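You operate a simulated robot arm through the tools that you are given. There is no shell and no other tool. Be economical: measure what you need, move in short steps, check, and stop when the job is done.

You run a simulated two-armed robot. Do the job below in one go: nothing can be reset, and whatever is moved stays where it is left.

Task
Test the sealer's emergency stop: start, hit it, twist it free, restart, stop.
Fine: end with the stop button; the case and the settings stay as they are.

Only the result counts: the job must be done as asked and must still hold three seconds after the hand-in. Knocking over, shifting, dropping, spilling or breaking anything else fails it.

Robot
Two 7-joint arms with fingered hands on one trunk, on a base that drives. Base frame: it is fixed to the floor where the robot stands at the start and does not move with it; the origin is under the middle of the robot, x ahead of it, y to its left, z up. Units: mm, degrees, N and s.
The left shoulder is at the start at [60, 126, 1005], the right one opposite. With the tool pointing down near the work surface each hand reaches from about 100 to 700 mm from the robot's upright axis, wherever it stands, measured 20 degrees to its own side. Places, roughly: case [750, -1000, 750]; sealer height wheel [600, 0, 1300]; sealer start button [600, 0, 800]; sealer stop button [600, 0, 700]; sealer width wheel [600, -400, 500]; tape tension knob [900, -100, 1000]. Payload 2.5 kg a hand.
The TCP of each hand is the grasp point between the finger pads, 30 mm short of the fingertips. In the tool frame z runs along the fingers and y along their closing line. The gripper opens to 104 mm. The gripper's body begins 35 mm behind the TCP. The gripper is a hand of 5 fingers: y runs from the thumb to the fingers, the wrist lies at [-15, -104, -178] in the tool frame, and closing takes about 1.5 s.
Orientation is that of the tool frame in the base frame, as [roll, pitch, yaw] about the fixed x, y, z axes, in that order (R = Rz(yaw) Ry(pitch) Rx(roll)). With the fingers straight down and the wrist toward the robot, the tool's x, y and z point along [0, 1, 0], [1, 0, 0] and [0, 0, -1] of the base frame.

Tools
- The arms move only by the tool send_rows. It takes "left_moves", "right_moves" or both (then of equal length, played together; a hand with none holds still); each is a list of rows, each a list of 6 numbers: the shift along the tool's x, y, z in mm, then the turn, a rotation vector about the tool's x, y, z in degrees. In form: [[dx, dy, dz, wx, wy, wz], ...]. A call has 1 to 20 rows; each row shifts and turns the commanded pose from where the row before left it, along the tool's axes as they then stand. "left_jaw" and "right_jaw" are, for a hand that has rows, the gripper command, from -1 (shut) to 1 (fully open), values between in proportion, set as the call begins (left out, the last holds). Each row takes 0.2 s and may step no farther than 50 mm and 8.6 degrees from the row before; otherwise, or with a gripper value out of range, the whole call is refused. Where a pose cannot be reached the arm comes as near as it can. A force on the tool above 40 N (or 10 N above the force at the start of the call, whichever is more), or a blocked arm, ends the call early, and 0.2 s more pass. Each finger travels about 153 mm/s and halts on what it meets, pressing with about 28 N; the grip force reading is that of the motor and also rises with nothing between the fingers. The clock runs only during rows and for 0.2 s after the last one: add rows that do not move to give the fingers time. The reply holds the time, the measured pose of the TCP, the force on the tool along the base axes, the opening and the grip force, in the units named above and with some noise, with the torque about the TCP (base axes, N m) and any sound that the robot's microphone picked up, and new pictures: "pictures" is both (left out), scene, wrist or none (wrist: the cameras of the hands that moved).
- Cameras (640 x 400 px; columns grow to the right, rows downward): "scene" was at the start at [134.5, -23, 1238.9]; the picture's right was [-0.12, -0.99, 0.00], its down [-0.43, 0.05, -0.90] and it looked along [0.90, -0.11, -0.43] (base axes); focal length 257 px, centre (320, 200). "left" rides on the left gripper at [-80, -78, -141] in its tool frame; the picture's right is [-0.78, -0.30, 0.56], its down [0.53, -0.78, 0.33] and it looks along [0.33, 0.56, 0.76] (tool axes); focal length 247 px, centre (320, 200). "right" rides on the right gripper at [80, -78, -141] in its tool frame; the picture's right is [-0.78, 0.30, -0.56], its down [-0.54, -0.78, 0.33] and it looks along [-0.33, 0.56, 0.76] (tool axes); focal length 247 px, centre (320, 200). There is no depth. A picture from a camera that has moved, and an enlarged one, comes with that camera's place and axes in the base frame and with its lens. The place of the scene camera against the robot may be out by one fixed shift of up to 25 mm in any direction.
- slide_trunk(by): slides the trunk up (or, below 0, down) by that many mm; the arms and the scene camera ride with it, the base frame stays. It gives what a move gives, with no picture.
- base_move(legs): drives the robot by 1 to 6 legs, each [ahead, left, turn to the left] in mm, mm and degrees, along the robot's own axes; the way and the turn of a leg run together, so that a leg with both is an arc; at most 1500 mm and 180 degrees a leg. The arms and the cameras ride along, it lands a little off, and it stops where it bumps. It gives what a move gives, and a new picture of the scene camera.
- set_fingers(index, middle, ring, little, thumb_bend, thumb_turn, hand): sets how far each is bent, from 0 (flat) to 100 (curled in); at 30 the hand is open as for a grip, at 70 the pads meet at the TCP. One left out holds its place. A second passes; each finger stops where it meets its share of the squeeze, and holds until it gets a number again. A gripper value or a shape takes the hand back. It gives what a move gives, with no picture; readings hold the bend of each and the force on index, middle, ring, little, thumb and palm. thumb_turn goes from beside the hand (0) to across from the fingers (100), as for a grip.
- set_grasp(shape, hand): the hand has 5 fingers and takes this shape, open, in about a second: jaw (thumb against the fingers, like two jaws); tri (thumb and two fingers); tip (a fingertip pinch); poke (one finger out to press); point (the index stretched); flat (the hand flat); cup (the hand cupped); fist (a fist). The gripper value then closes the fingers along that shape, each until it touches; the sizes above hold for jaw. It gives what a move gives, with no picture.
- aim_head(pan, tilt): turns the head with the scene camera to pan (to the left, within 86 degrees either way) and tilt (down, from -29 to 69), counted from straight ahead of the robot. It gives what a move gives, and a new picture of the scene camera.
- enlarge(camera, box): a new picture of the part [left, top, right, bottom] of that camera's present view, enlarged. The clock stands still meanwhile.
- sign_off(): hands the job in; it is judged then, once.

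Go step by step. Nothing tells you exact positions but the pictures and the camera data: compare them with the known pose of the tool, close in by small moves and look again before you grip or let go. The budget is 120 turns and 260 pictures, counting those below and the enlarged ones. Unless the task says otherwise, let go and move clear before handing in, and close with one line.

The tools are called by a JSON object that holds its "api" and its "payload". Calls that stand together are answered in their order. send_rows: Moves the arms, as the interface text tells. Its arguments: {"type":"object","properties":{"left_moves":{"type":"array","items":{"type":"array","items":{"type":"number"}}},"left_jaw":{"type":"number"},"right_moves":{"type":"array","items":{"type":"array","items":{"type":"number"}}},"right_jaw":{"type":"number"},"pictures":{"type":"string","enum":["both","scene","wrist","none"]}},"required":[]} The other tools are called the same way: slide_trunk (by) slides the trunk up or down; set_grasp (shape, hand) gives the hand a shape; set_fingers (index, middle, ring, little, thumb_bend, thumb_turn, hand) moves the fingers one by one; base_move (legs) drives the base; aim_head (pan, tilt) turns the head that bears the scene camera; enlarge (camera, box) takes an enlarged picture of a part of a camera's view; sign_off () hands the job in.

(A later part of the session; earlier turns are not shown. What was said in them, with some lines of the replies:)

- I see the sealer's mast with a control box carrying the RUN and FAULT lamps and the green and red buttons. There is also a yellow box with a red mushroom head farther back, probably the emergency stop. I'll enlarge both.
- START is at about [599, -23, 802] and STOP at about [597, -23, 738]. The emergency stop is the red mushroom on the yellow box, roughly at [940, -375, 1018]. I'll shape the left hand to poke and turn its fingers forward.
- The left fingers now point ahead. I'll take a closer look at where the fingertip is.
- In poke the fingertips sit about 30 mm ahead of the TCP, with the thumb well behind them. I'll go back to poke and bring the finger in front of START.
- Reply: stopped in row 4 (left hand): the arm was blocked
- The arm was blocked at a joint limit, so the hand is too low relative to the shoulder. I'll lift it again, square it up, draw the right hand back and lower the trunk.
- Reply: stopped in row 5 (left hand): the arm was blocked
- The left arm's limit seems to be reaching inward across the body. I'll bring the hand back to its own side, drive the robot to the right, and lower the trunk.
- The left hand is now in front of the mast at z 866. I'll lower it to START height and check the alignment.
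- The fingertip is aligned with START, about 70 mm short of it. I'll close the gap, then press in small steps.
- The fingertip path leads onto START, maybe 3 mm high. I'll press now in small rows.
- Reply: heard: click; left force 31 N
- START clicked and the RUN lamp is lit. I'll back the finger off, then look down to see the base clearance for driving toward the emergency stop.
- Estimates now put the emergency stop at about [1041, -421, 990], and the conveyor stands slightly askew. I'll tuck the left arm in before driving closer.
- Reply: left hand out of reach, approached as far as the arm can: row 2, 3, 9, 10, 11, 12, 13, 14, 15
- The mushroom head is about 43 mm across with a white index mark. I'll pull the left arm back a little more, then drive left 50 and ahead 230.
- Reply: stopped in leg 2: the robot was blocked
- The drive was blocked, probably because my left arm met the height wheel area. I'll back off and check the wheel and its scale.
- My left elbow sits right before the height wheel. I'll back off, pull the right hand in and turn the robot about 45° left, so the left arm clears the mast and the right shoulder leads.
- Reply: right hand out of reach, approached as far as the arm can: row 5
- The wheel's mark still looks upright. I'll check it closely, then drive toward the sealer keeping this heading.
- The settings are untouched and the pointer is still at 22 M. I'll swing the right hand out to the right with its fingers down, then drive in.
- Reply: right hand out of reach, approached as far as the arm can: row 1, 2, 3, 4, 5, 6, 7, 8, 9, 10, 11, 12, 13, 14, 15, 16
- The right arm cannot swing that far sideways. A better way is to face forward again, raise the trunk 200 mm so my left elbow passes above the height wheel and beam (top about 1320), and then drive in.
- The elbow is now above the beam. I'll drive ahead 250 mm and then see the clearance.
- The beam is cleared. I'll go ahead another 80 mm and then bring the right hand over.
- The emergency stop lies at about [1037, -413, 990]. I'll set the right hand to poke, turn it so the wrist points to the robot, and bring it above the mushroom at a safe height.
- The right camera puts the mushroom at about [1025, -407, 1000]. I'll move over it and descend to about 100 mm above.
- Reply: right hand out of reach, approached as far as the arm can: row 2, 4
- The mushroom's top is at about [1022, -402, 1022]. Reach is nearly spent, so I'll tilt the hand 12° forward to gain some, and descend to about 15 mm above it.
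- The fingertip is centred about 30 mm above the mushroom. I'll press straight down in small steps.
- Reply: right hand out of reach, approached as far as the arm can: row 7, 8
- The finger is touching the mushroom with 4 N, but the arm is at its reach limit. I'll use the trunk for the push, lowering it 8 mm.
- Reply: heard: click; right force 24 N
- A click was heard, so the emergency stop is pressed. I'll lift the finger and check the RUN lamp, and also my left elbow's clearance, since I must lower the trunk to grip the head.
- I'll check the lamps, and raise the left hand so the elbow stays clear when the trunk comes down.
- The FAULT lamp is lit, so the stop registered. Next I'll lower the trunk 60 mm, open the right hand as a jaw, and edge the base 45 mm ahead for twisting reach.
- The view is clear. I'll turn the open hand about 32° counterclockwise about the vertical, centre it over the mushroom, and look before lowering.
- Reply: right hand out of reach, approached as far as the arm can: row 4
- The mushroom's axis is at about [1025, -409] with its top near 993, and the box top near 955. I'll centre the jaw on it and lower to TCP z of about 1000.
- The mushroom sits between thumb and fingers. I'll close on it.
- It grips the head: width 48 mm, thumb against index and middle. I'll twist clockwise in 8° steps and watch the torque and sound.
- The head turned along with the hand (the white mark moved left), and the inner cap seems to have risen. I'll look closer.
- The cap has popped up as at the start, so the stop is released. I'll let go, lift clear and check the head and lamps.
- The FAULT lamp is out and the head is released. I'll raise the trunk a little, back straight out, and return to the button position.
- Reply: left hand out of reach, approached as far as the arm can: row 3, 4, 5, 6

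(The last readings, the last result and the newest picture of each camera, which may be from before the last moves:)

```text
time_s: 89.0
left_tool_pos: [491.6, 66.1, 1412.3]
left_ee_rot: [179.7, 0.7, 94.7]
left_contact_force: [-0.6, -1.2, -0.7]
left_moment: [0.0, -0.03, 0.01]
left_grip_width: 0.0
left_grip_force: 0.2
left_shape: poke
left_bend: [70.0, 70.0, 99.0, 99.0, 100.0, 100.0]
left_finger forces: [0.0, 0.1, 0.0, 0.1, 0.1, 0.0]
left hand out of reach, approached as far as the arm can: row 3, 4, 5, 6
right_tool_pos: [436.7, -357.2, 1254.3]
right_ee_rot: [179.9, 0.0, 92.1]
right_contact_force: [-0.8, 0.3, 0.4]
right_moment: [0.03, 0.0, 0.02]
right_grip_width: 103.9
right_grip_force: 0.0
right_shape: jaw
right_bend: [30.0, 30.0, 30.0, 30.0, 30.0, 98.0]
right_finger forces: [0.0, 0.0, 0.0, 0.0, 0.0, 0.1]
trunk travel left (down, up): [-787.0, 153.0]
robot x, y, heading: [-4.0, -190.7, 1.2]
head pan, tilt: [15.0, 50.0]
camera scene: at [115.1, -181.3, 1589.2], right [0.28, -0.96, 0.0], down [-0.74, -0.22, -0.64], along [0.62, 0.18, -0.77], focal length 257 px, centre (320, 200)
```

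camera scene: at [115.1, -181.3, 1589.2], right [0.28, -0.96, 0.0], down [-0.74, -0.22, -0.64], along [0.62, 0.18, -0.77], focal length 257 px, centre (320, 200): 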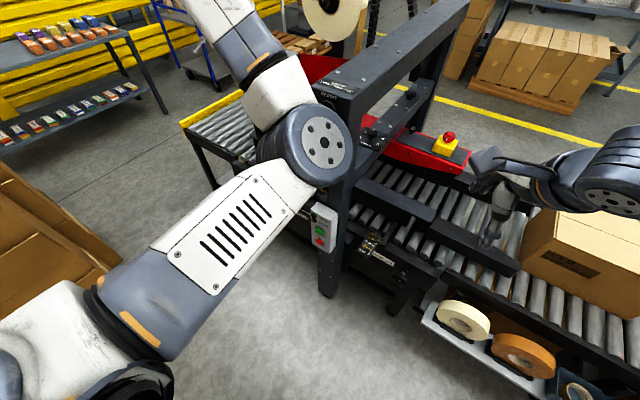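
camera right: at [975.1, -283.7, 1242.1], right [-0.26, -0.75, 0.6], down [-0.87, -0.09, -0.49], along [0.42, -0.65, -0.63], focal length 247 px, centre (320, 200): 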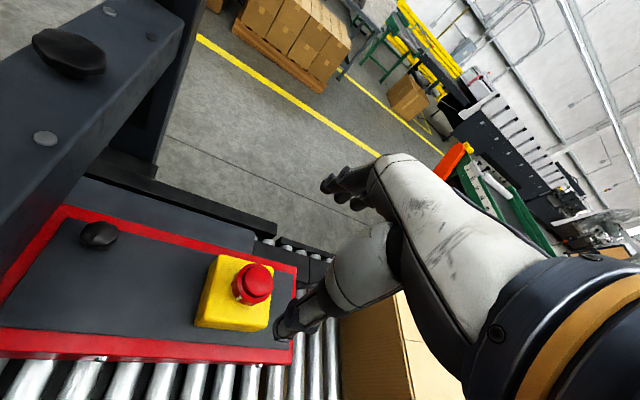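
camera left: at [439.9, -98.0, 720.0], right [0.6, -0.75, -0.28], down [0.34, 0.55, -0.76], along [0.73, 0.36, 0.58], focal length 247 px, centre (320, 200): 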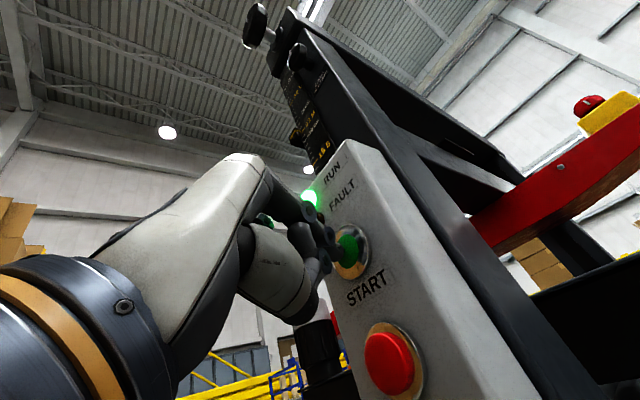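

The button panel is in view. I'll turn the left hand level again as before, and raise the right hand clear.

{"api": "send_rows", "payload": {"left_moves": [[-30, -8, 0, 0, 0, 0], [-30, -8, 0, 0, 0, 0], [-30, 0, 0, 0, 0, 0], [0, -5, -20, -8.2, 0, 0], [0, 0, -10, -8.2, 0, 0], [0, 0, -10, -8.2, 0, 0], [0, 0, -10, -8.2, 0, 0], [0, 0, -10, -8.2, 0, 0], [0, 0, -10, -8.2, 0, 0], [0, 0, -10, -8.2, 0, 0], [0, 0, -10, -8.2, 0, 0], [0, 0, 0, -8.2, 0, 0], [0, 0, 0, -8.2, 0, 0], [0, 0, 0, -7.9, 0, 0], [0, 0, 0, 0, 0, 0]], "right_moves": [[0, 0, -20, 0, 0, 0], [0, 0, -20, 0, 0, 0], [0, 0, -20, 0, 0, 0], [0, 0, -20, 0, 0, 0], [0, 0, -20, 0, 0, 0], [0, 0, -20, 0, 0, 0], [0, 0, -20, 0, 0, 0], [0, -10, -20, 0, 0, 0], [0, -10, -20, 0, 0, 0], [0, -10, -20, 0, 0, 0], [0, 0, -20, 0, 0, 0], [0, 0, -20, 0, 0, 0], [0, 0, 0, 0, 0, 0], [0, 0, 0, 0, 0, 0], [0, 0, 0, 0, 0, 0]], "pictures": "scene"}}

```text
time_s: 92.2
left_tool_pos: [482.2, -5.4, 1485.8]
left_ee_rot: [89.8, 0.7, 94.6]
left_contact_force: [0.8, 0.0, 0.1]
left_moment: [0.05, 0.01, -0.01]
left_grip_width: 0.1
left_grip_force: 0.0
left_shape: poke
left_bend: [70.0, 70.0, 99.0, 99.0, 100.0, 100.0]
left_finger forces: [0.0, 0.0, 0.0, 0.0, 0.0, 0.0]
left hand out of reach, approached as far as the arm can: row 1, 2, 3
right_tool_pos: [405.3, -357.4, 1494.0]
right_ee_rot: [179.8, 0.0, 92.1]
right_contact_force: [0.3, -0.1, 0.4]
right_moment: [0.0, -0.01, 0.01]
right_grip_width: 103.4
right_grip_force: 0.0
right_shape: jaw
right_bend: [30.0, 30.0, 30.0, 30.0, 30.0, 98.0]
right_finger forces: [0.0, 0.0, 0.1, 0.0, 0.0, 0.0]
trunk travel left (down, up): [-787.0, 153.0]
robot x, y, heading: [-1.6, -188.3, 1.6]
head pan, tilt: [15.0, 50.0]
camera scene: at [115.2, -181.6, 1589.2], right [0.28, -0.96, 0.0], down [-0.74, -0.22, -0.64], along [0.62, 0.18, -0.77], focal length 257 px, centre (320, 200)
```

scene: 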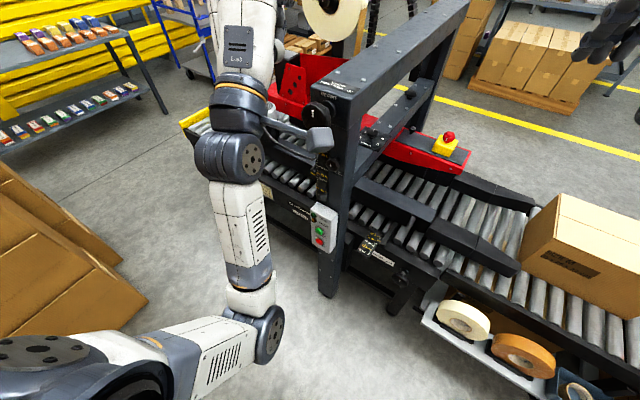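

The left hand is level. Before sliding down past the height wheel I'll back the base off 100 mm to keep clear of it.

{"api": "base_move", "payload": {"legs": [[-100, 0, -1.5]]}}

{"api": "slide_trunk", "payload": {"by": -610}}

{"api": "aim_head", "payload": {"pan": 7, "tilt": 25}}

```text
time_s: 93.3
left_tool_pos: [387.7, -19.4, 1487.8]
left_ee_rot: [89.8, 0.7, 93.1]
left_contact_force: [0.0, 0.3, 0.0]
left_moment: [0.03, 0.03, 0.01]
left_grip_width: 0.3
left_grip_force: 0.1
left_shape: poke
left_bend: [70.0, 70.0, 99.0, 99.0, 100.0, 100.0]
left_finger forces: [0.0, 0.1, 0.0, 0.0, 0.1, 0.1]
right_tool_pos: [300.8, -367.3, 1492.2]
right_ee_rot: [179.8, 0.0, 90.5]
right_contact_force: [-0.2, -0.5, -0.3]
right_moment: [0.02, 0.03, -0.02]
right_grip_width: 103.5
right_grip_force: 0.0
right_shape: jaw
right_bend: [30.0, 30.0, 30.0, 30.0, 30.0, 98.0]
right_finger forces: [0.0, 0.1, 0.0, 0.1, 0.0, 0.0]
trunk travel left (down, up): [-787.0, 153.0]
robot x, y, heading: [-97.8, -192.6, -0.1]
head pan, tilt: [15.0, 50.0]
camera scene: at [16.4, -185.4, 1589.2], right [0.26, -0.97, 0.0], down [-0.74, -0.2, -0.64], along [0.62, 0.16, -0.77], focal length 257 px, centre (320, 200)
```

scene: 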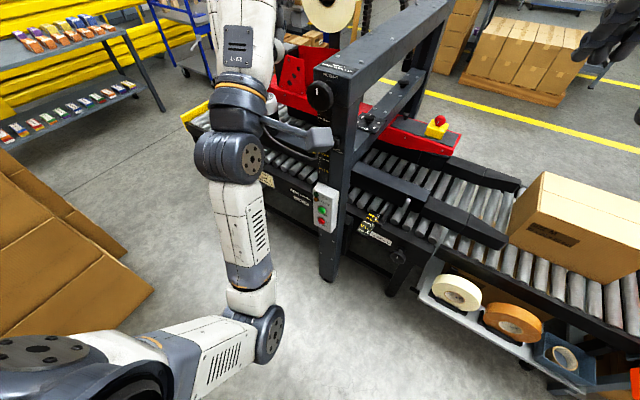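

```text
refused: -610 is not a number from -400 to 400
```

```text
time_s: 94.2
left_tool_pos: [388.9, -18.3, 1486.9]
left_ee_rot: [89.9, 0.7, 93.1]
left_contact_force: [0.0, 0.3, -0.5]
left_moment: [-0.03, -0.02, 0.05]
left_grip_width: 0.1
left_grip_force: 0.2
left_shape: poke
left_bend: [70.0, 70.0, 99.0, 99.0, 100.0, 100.0]
left_finger forces: [0.0, 0.0, 0.0, 0.0, 0.0, 0.0]
right_tool_pos: [301.5, -368.8, 1493.4]
right_ee_rot: [179.8, 0.0, 90.5]
right_contact_force: [-0.7, -0.4, -0.2]
right_moment: [-0.01, -0.01, -0.01]
right_grip_width: 103.8
right_grip_force: 0.1
right_shape: jaw
right_bend: [30.0, 30.0, 30.0, 30.0, 30.0, 98.0]
right_finger forces: [0.0, 0.0, 0.0, 0.1, 0.1, 0.1]
trunk travel left (down, up): [-787.0, 153.0]
robot x, y, heading: [-99.3, -194.9, -0.2]
head pan, tilt: [7.0, 25.0]
camera scene: at [33.8, -194.1, 1626.6], right [0.12, -0.99, 0.0], down [-0.42, -0.05, -0.91], along [0.9, 0.11, -0.42], focal length 257 px, centre (320, 200)
```

scene: 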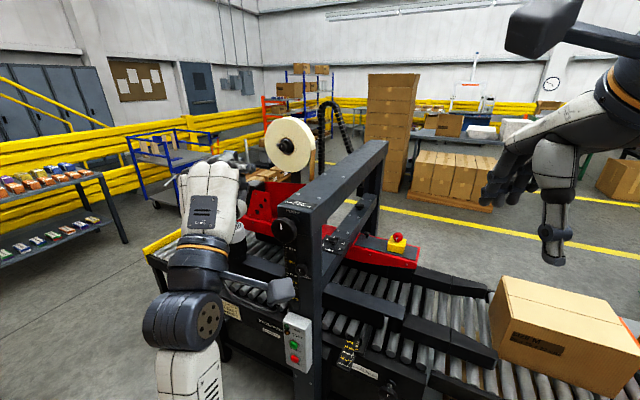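

The slide is limited to 400 at a time, so I'll go down in two slides to START height.

{"api": "slide_trunk", "payload": {"by": -400}}

{"api": "slide_trunk", "payload": {"by": -288}}

{"api": "base_move", "payload": {"legs": [[100, 0, 0]]}}

{"api": "enlarge", "payload": {"camera": "left", "box": [220, 100, 540, 380]}}

```text
time_s: 98.1
left_tool_pos: [388.0, -18.8, 1086.9]
left_ee_rot: [89.8, 0.8, 93.1]
left_contact_force: [-0.1, -0.3, -0.7]
left_moment: [0.0, -0.04, 0.0]
left_grip_width: 0.1
left_grip_force: 0.0
left_shape: poke
left_bend: [70.0, 70.0, 99.0, 99.0, 100.0, 100.0]
left_finger forces: [0.0, 0.0, 0.1, 0.1, 0.0, 0.0]
right_tool_pos: [301.9, -368.0, 1092.7]
right_ee_rot: [179.9, 0.0, 90.5]
right_contact_force: [0.8, 0.5, -0.1]
right_moment: [-0.03, -0.01, 0.0]
right_grip_width: 103.6
right_grip_force: 0.0
right_shape: jaw
right_bend: [30.0, 30.0, 30.0, 30.0, 30.0, 98.0]
right_finger forces: [0.0, 0.0, 0.0, 0.0, 0.0, 0.0]
trunk travel left (down, up): [-387.0, 553.0]
robot x, y, heading: [-99.0, -195.0, -0.2]
head pan, tilt: [7.0, 25.0]
```

```text
time_s: 101.0
left_tool_pos: [387.5, -18.7, 799.3]
left_ee_rot: [89.9, 0.6, 93.0]
left_contact_force: [-0.5, -0.1, 0.5]
left_moment: [0.01, 0.01, 0.02]
left_grip_width: 0.1
left_grip_force: 0.0
left_shape: poke
left_bend: [70.0, 70.0, 99.0, 99.0, 100.0, 100.0]
left_finger forces: [0.1, 0.0, 0.0, 0.0, 0.0, 0.1]
right_tool_pos: [302.5, -367.7, 804.9]
right_ee_rot: [179.8, -0.1, 90.5]
right_contact_force: [0.2, 0.8, -0.6]
right_moment: [0.02, 0.02, 0.01]
right_grip_width: 103.7
right_grip_force: 0.0
right_shape: jaw
right_bend: [30.0, 30.0, 30.0, 30.0, 30.0, 98.0]
right_finger forces: [0.0, 0.1, 0.0, 0.0, 0.0, 0.1]
trunk travel left (down, up): [-99.0, 841.0]
robot x, y, heading: [-99.5, -194.7, -0.3]
head pan, tilt: [7.0, 25.0]
```

```text
time_s: 102.1
left_tool_pos: [488.0, -18.6, 799.6]
left_ee_rot: [89.8, 0.7, 92.8]
left_contact_force: [-0.5, -0.9, -0.3]
left_moment: [0.02, -0.01, 0.0]
left_grip_width: 0.2
left_grip_force: 0.1
left_shape: poke
left_bend: [70.0, 70.0, 99.0, 99.0, 100.0, 100.0]
left_finger forces: [0.0, 0.0, 0.1, 0.0, 0.0, 0.0]
right_tool_pos: [400.9, -368.7, 804.8]
right_ee_rot: [179.8, 0.0, 90.5]
right_contact_force: [0.1, -0.4, 0.2]
right_moment: [0.02, -0.04, -0.03]
right_grip_width: 103.7
right_grip_force: 0.0
right_shape: jaw
right_bend: [30.0, 30.0, 30.0, 30.0, 30.0, 98.0]
right_finger forces: [0.0, 0.1, 0.0, 0.0, 0.0, 0.0]
trunk travel left (down, up): [-99.0, 841.0]
robot x, y, heading: [-2.4, -193.9, -0.5]
head pan, tilt: [7.0, 25.0]
camera scene: at [133.0, -194.7, 938.7], right [0.12, -0.99, 0.0], down [-0.42, -0.05, -0.91], along [0.9, 0.11, -0.42], focal length 257 px, centre (320, 200)
```

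scene: 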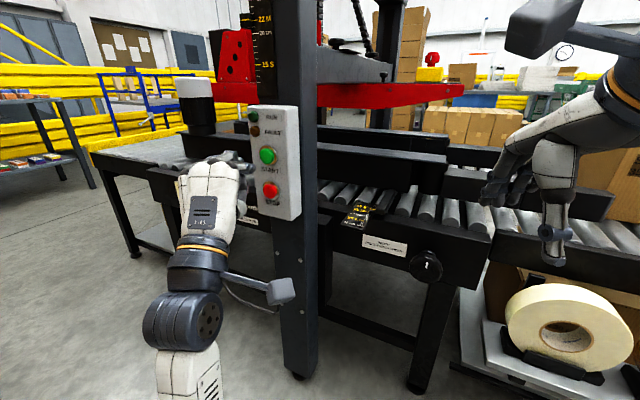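

```text
1.43 times, centred on (380, 240) of left
camera zoom: at [350.1, -107.6, 721.2], right [0.6, -0.75, -0.29], down [0.31, 0.54, -0.78], along [0.74, 0.38, 0.55], focal length 353 px, centre (234, 143)
```

zoom: 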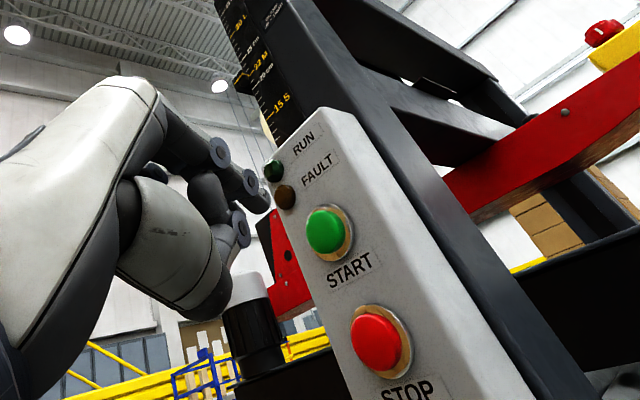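

All lamps are off, and the finger stands as it did before the first press. I'll press START again the same way.

{"api": "send_rows", "payload": {"left_moves": [[-1, -4, 25, 0, 0, 0], [0, 0, 25, 0, 0, 0], [0, 0, 20, 0, 0, 0], [0, 0, 4, 0, 0, 0], [0, 0, 4, 0, 0, 0], [0, 0, 3, 0, 0, 0], [0, 0, 3, 0, 0, 0], [0, 0, 3, 0, 0, 0], [0, 0, 3, 0, 0, 0], [0, 0, 3, 0, 0, 0]]}}

```text
time_s: 104.3
left_tool_pos: [579.0, -13.8, 797.3]
left_ee_rot: [89.5, 0.7, 93.5]
left_contact_force: [-18.9, 7.4, 3.2]
left_moment: [0.08, 0.11, 0.02]
left_grip_width: 0.0
left_grip_force: 0.0
left_shape: poke
left_bend: [70.0, 70.0, 99.0, 99.0, 100.0, 100.0]
left_finger forces: [20.1, 0.1, 0.0, 0.0, 0.1, 0.1]
right_tool_pos: [401.0, -370.0, 805.9]
right_ee_rot: [179.7, 0.0, 90.6]
right_contact_force: [0.8, 0.1, 0.7]
right_moment: [-0.01, -0.02, -0.01]
right_grip_width: 103.7
right_grip_force: 0.0
right_shape: jaw
right_bend: [30.0, 30.0, 30.0, 30.0, 30.0, 98.0]
right_finger forces: [0.0, 0.0, 0.0, 0.0, 0.0, 0.0]
trunk travel left (down, up): [-99.0, 841.0]
robot x, y, heading: [-1.0, -191.5, -0.2]
head pan, tilt: [7.0, 25.0]
heard: click
camera scene: at [131.8, -194.2, 939.0], right [0.12, -0.99, 0.0], down [-0.42, -0.05, -0.91], along [0.9, 0.11, -0.42], focal length 257 px, centre (320, 200)
camera left: at [442.7, -102.3, 719.1], right [0.6, -0.75, -0.28], down [0.31, 0.54, -0.78], along [0.74, 0.38, 0.56], focal length 247 px, centre (320, 200)
```

scene: 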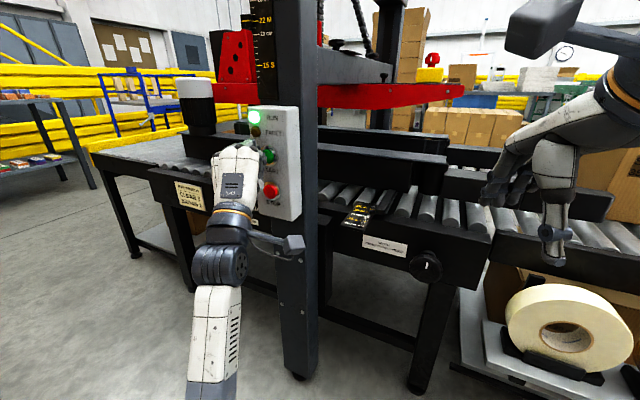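
left: 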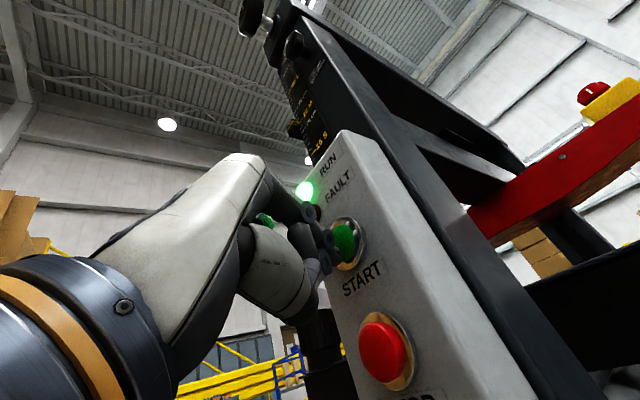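

RUN is lit again. I'll back the finger off 50 mm and lower by 73 mm to STOP.

{"api": "send_rows", "payload": {"left_moves": [[0, 0, -25, 0, 0, 0], [0, 0, -30, 0, 0, 0], [0, 0, 0, 0, 0, 0]], "pictures": "none"}}

{"api": "slide_trunk", "payload": {"by": -72}}

{"api": "enlarge", "payload": {"camera": "left", "box": [220, 100, 540, 380]}}

{"api": "enlarge", "payload": {"camera": "scene", "box": [180, 60, 340, 200]}}

```text
time_s: 105.1
left_tool_pos: [524.6, -18.0, 793.8]
left_ee_rot: [90.0, 0.7, 93.1]
left_contact_force: [-0.5, 0.2, 0.2]
left_moment: [0.03, -0.03, 0.03]
left_grip_width: 0.0
left_grip_force: 0.1
left_shape: poke
left_bend: [70.0, 70.0, 99.0, 99.0, 100.0, 100.0]
left_finger forces: [0.0, 0.0, 0.0, 0.0, 0.0, 0.1]
right_tool_pos: [401.5, -368.9, 804.7]
right_ee_rot: [179.7, 0.0, 90.4]
right_contact_force: [-0.5, 0.2, -0.3]
right_moment: [0.02, 0.0, 0.02]
right_grip_width: 103.7
right_grip_force: 0.0
right_shape: jaw
right_bend: [30.0, 30.0, 30.0, 30.0, 30.0, 98.0]
right_finger forces: [0.1, 0.1, 0.1, 0.0, 0.0, 0.1]
trunk travel left (down, up): [-99.0, 841.0]
robot x, y, heading: [0.5, -194.5, 0.1]
head pan, tilt: [7.0, 25.0]
```

```text
time_s: 106.2
left_tool_pos: [524.9, -18.3, 721.4]
left_ee_rot: [89.8, 0.7, 93.0]
left_contact_force: [0.3, -0.2, 0.0]
left_moment: [0.0, -0.01, 0.01]
left_grip_width: 0.4
left_grip_force: 0.1
left_shape: poke
left_bend: [70.0, 70.0, 99.0, 99.0, 100.0, 100.0]
left_finger forces: [0.0, 0.0, 0.1, 0.0, 0.0, 0.1]
right_tool_pos: [401.1, -368.8, 733.4]
right_ee_rot: [179.9, 0.0, 90.5]
right_contact_force: [0.3, -1.4, -0.5]
right_moment: [-0.02, -0.02, 0.0]
right_grip_width: 103.7
right_grip_force: 0.0
right_shape: jaw
right_bend: [30.0, 30.0, 30.0, 30.0, 30.0, 98.0]
right_finger forces: [0.0, 0.0, 0.0, 0.1, 0.0, 0.0]
trunk travel left (down, up): [-27.0, 913.0]
robot x, y, heading: [1.3, -193.2, -0.1]
head pan, tilt: [7.0, 25.0]
```

```text
1.43 times, centred on (380, 240) of left
camera zoom: at [387.5, -106.8, 644.0], right [0.6, -0.75, -0.29], down [0.31, 0.54, -0.78], along [0.74, 0.38, 0.55], focal length 353 px, centre (234, 143)
```

zoom: 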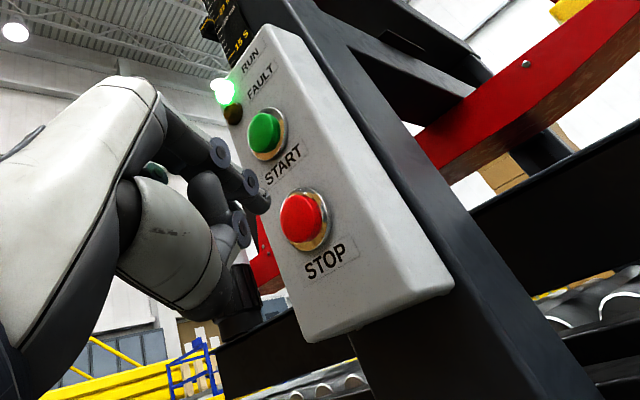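

```text
2.86 times, centred on (260, 130) of scene
camera zoom: at [133.0, -194.7, 866.7], right [0.12, -0.99, 0.0], down [-0.42, -0.05, -0.91], along [0.9, 0.11, -0.42], focal length 734 px, centre (491, 400)
```

zoom: 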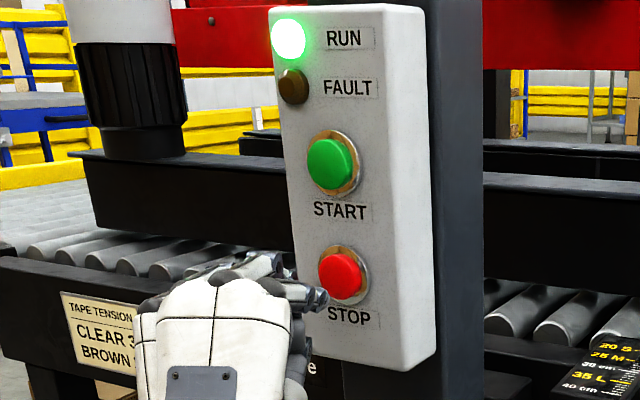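

RUN is on and the finger is exactly in line with STOP. Pressing now.

{"api": "send_rows", "payload": {"left_moves": [[0, 0, 20, 0, 0, 0], [0, 0, 15, 0, 0, 0], [0, 0, 4, 0, 0, 0], [0, 0, 4, 0, 0, 0], [0, 0, 3, 0, 0, 0], [0, 0, 3, 0, 0, 0], [0, 0, 3, 0, 0, 0], [0, 0, 3, 0, 0, 0]]}}

```text
time_s: 108.0
left_tool_pos: [577.9, -12.0, 723.6]
left_ee_rot: [89.7, 0.6, 93.5]
left_contact_force: [-17.8, 5.4, 4.3]
left_moment: [0.03, 0.06, -0.02]
left_grip_width: 0.2
left_grip_force: 0.1
left_shape: poke
left_bend: [70.0, 70.0, 99.0, 99.0, 100.0, 100.0]
left_finger forces: [18.5, 0.0, 0.1, 0.0, 0.0, 0.0]
right_tool_pos: [401.3, -368.3, 732.7]
right_ee_rot: [179.9, 0.0, 90.6]
right_contact_force: [-0.1, 0.2, -1.1]
right_moment: [-0.04, 0.05, 0.02]
right_grip_width: 103.6
right_grip_force: 0.2
right_shape: jaw
right_bend: [30.0, 30.0, 30.0, 30.0, 30.0, 98.0]
right_finger forces: [0.0, 0.0, 0.1, 0.0, 0.0, 0.1]
trunk travel left (down, up): [-27.0, 913.0]
robot x, y, heading: [-1.3, -194.1, -0.3]
head pan, tilt: [7.0, 25.0]
heard: click
camera scene: at [132.1, -194.3, 866.9], right [0.12, -0.99, 0.0], down [-0.42, -0.05, -0.91], along [0.9, 0.11, -0.42], focal length 257 px, centre (320, 200)
camera left: at [441.9, -101.6, 644.9], right [0.6, -0.74, -0.28], down [0.31, 0.55, -0.78], along [0.74, 0.39, 0.56], focal length 247 px, centre (320, 200)
```

scene: 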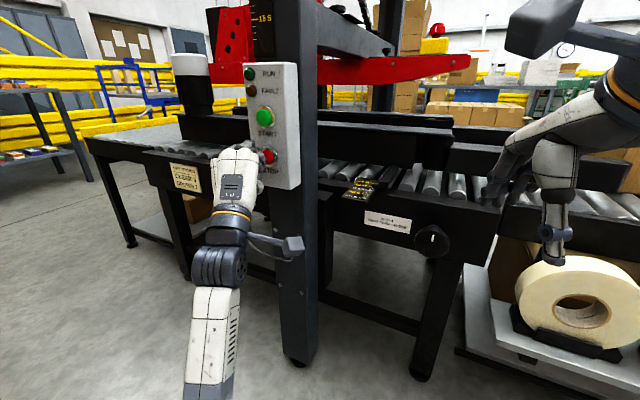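
left: 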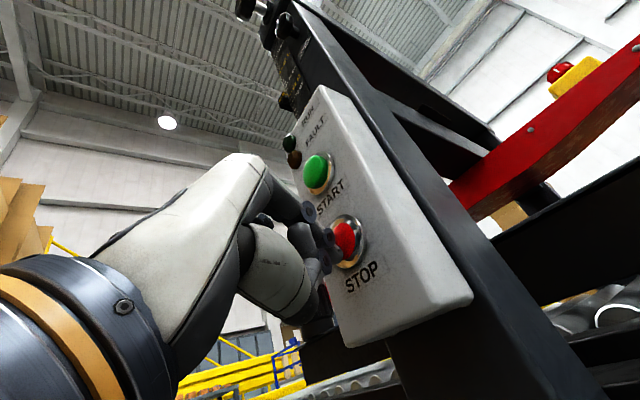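

The RUN lamp went out with the STOP click. I'll draw the finger clear and make a last check.

{"api": "send_rows", "payload": {"left_moves": [[0, 0, -25, 0, 0, 0], [0, 0, -40, 0, 0, 0], [0, 0, -30, 0, 0, 0], [0, 0, 0, 0, 0, 0]], "pictures": "scene"}}

{"api": "enlarge", "payload": {"camera": "scene", "box": [200, 0, 480, 200]}}

```text
time_s: 109.0
left_tool_pos: [485.1, -18.2, 718.0]
left_ee_rot: [89.9, 0.7, 93.1]
left_contact_force: [-0.5, 0.7, 0.1]
left_moment: [0.0, 0.0, -0.02]
left_grip_width: 0.2
left_grip_force: 0.0
left_shape: poke
left_bend: [70.0, 70.0, 99.0, 99.0, 100.0, 100.0]
left_finger forces: [0.0, 0.1, 0.0, 0.0, 0.1, 0.0]
right_tool_pos: [401.4, -369.4, 732.9]
right_ee_rot: [179.8, -0.1, 90.4]
right_contact_force: [1.5, 0.6, 0.3]
right_moment: [0.03, -0.01, -0.02]
right_grip_width: 103.9
right_grip_force: 0.1
right_shape: jaw
right_bend: [30.0, 30.0, 30.0, 30.0, 30.0, 98.0]
right_finger forces: [0.0, 0.0, 0.0, 0.1, 0.1, 0.1]
trunk travel left (down, up): [-27.0, 913.0]
robot x, y, heading: [0.0, -193.7, -0.2]
head pan, tilt: [7.0, 25.0]
camera scene: at [133.0, -194.7, 866.7], right [0.12, -0.99, 0.0], down [-0.42, -0.05, -0.91], along [0.9, 0.11, -0.42], focal length 257 px, centre (320, 200)
```

scene: 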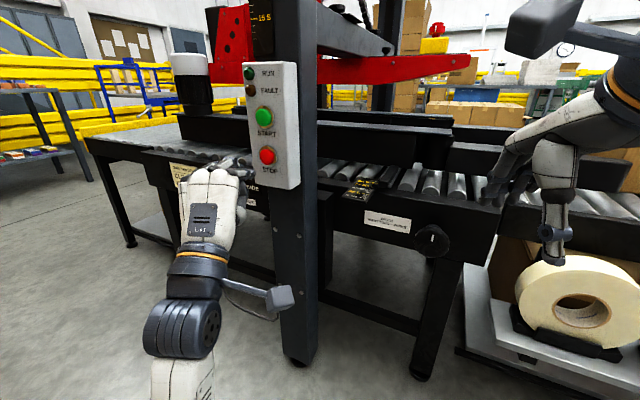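

```text
2.00 times, centred on (340, 100) of scene
camera zoom: at [133.0, -194.7, 866.7], right [0.12, -0.99, 0.0], down [-0.42, -0.05, -0.91], along [0.9, 0.11, -0.42], focal length 514 px, centre (280, 400)
```

zoom: 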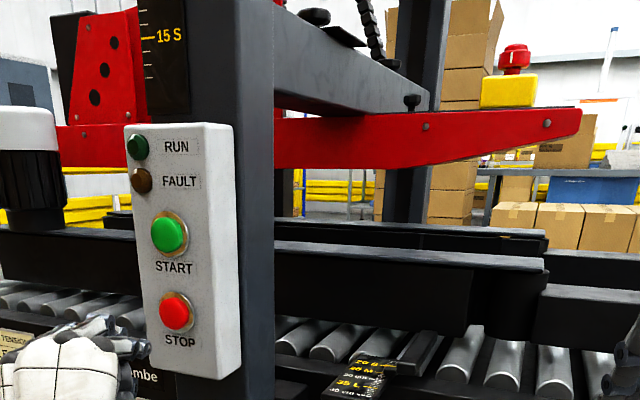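

Both lamps are out, the emergency stop is released, and the case and settings look unchanged. Both hands are clear, so I'm handing in.

{"api": "sign_off", "payload": {}}

```text
The job is handed in.
```

The emergency stop test is done: I started the sealer, hit the emergency stop, twisted it free, restarted, and ended with the stop button, and both lamps are now out. On the way in, a drive stopped short with my left elbow in front of the height wheel. The wheel's mark and the 22 M pointer looked unchanged afterwards, and the case has not moved.
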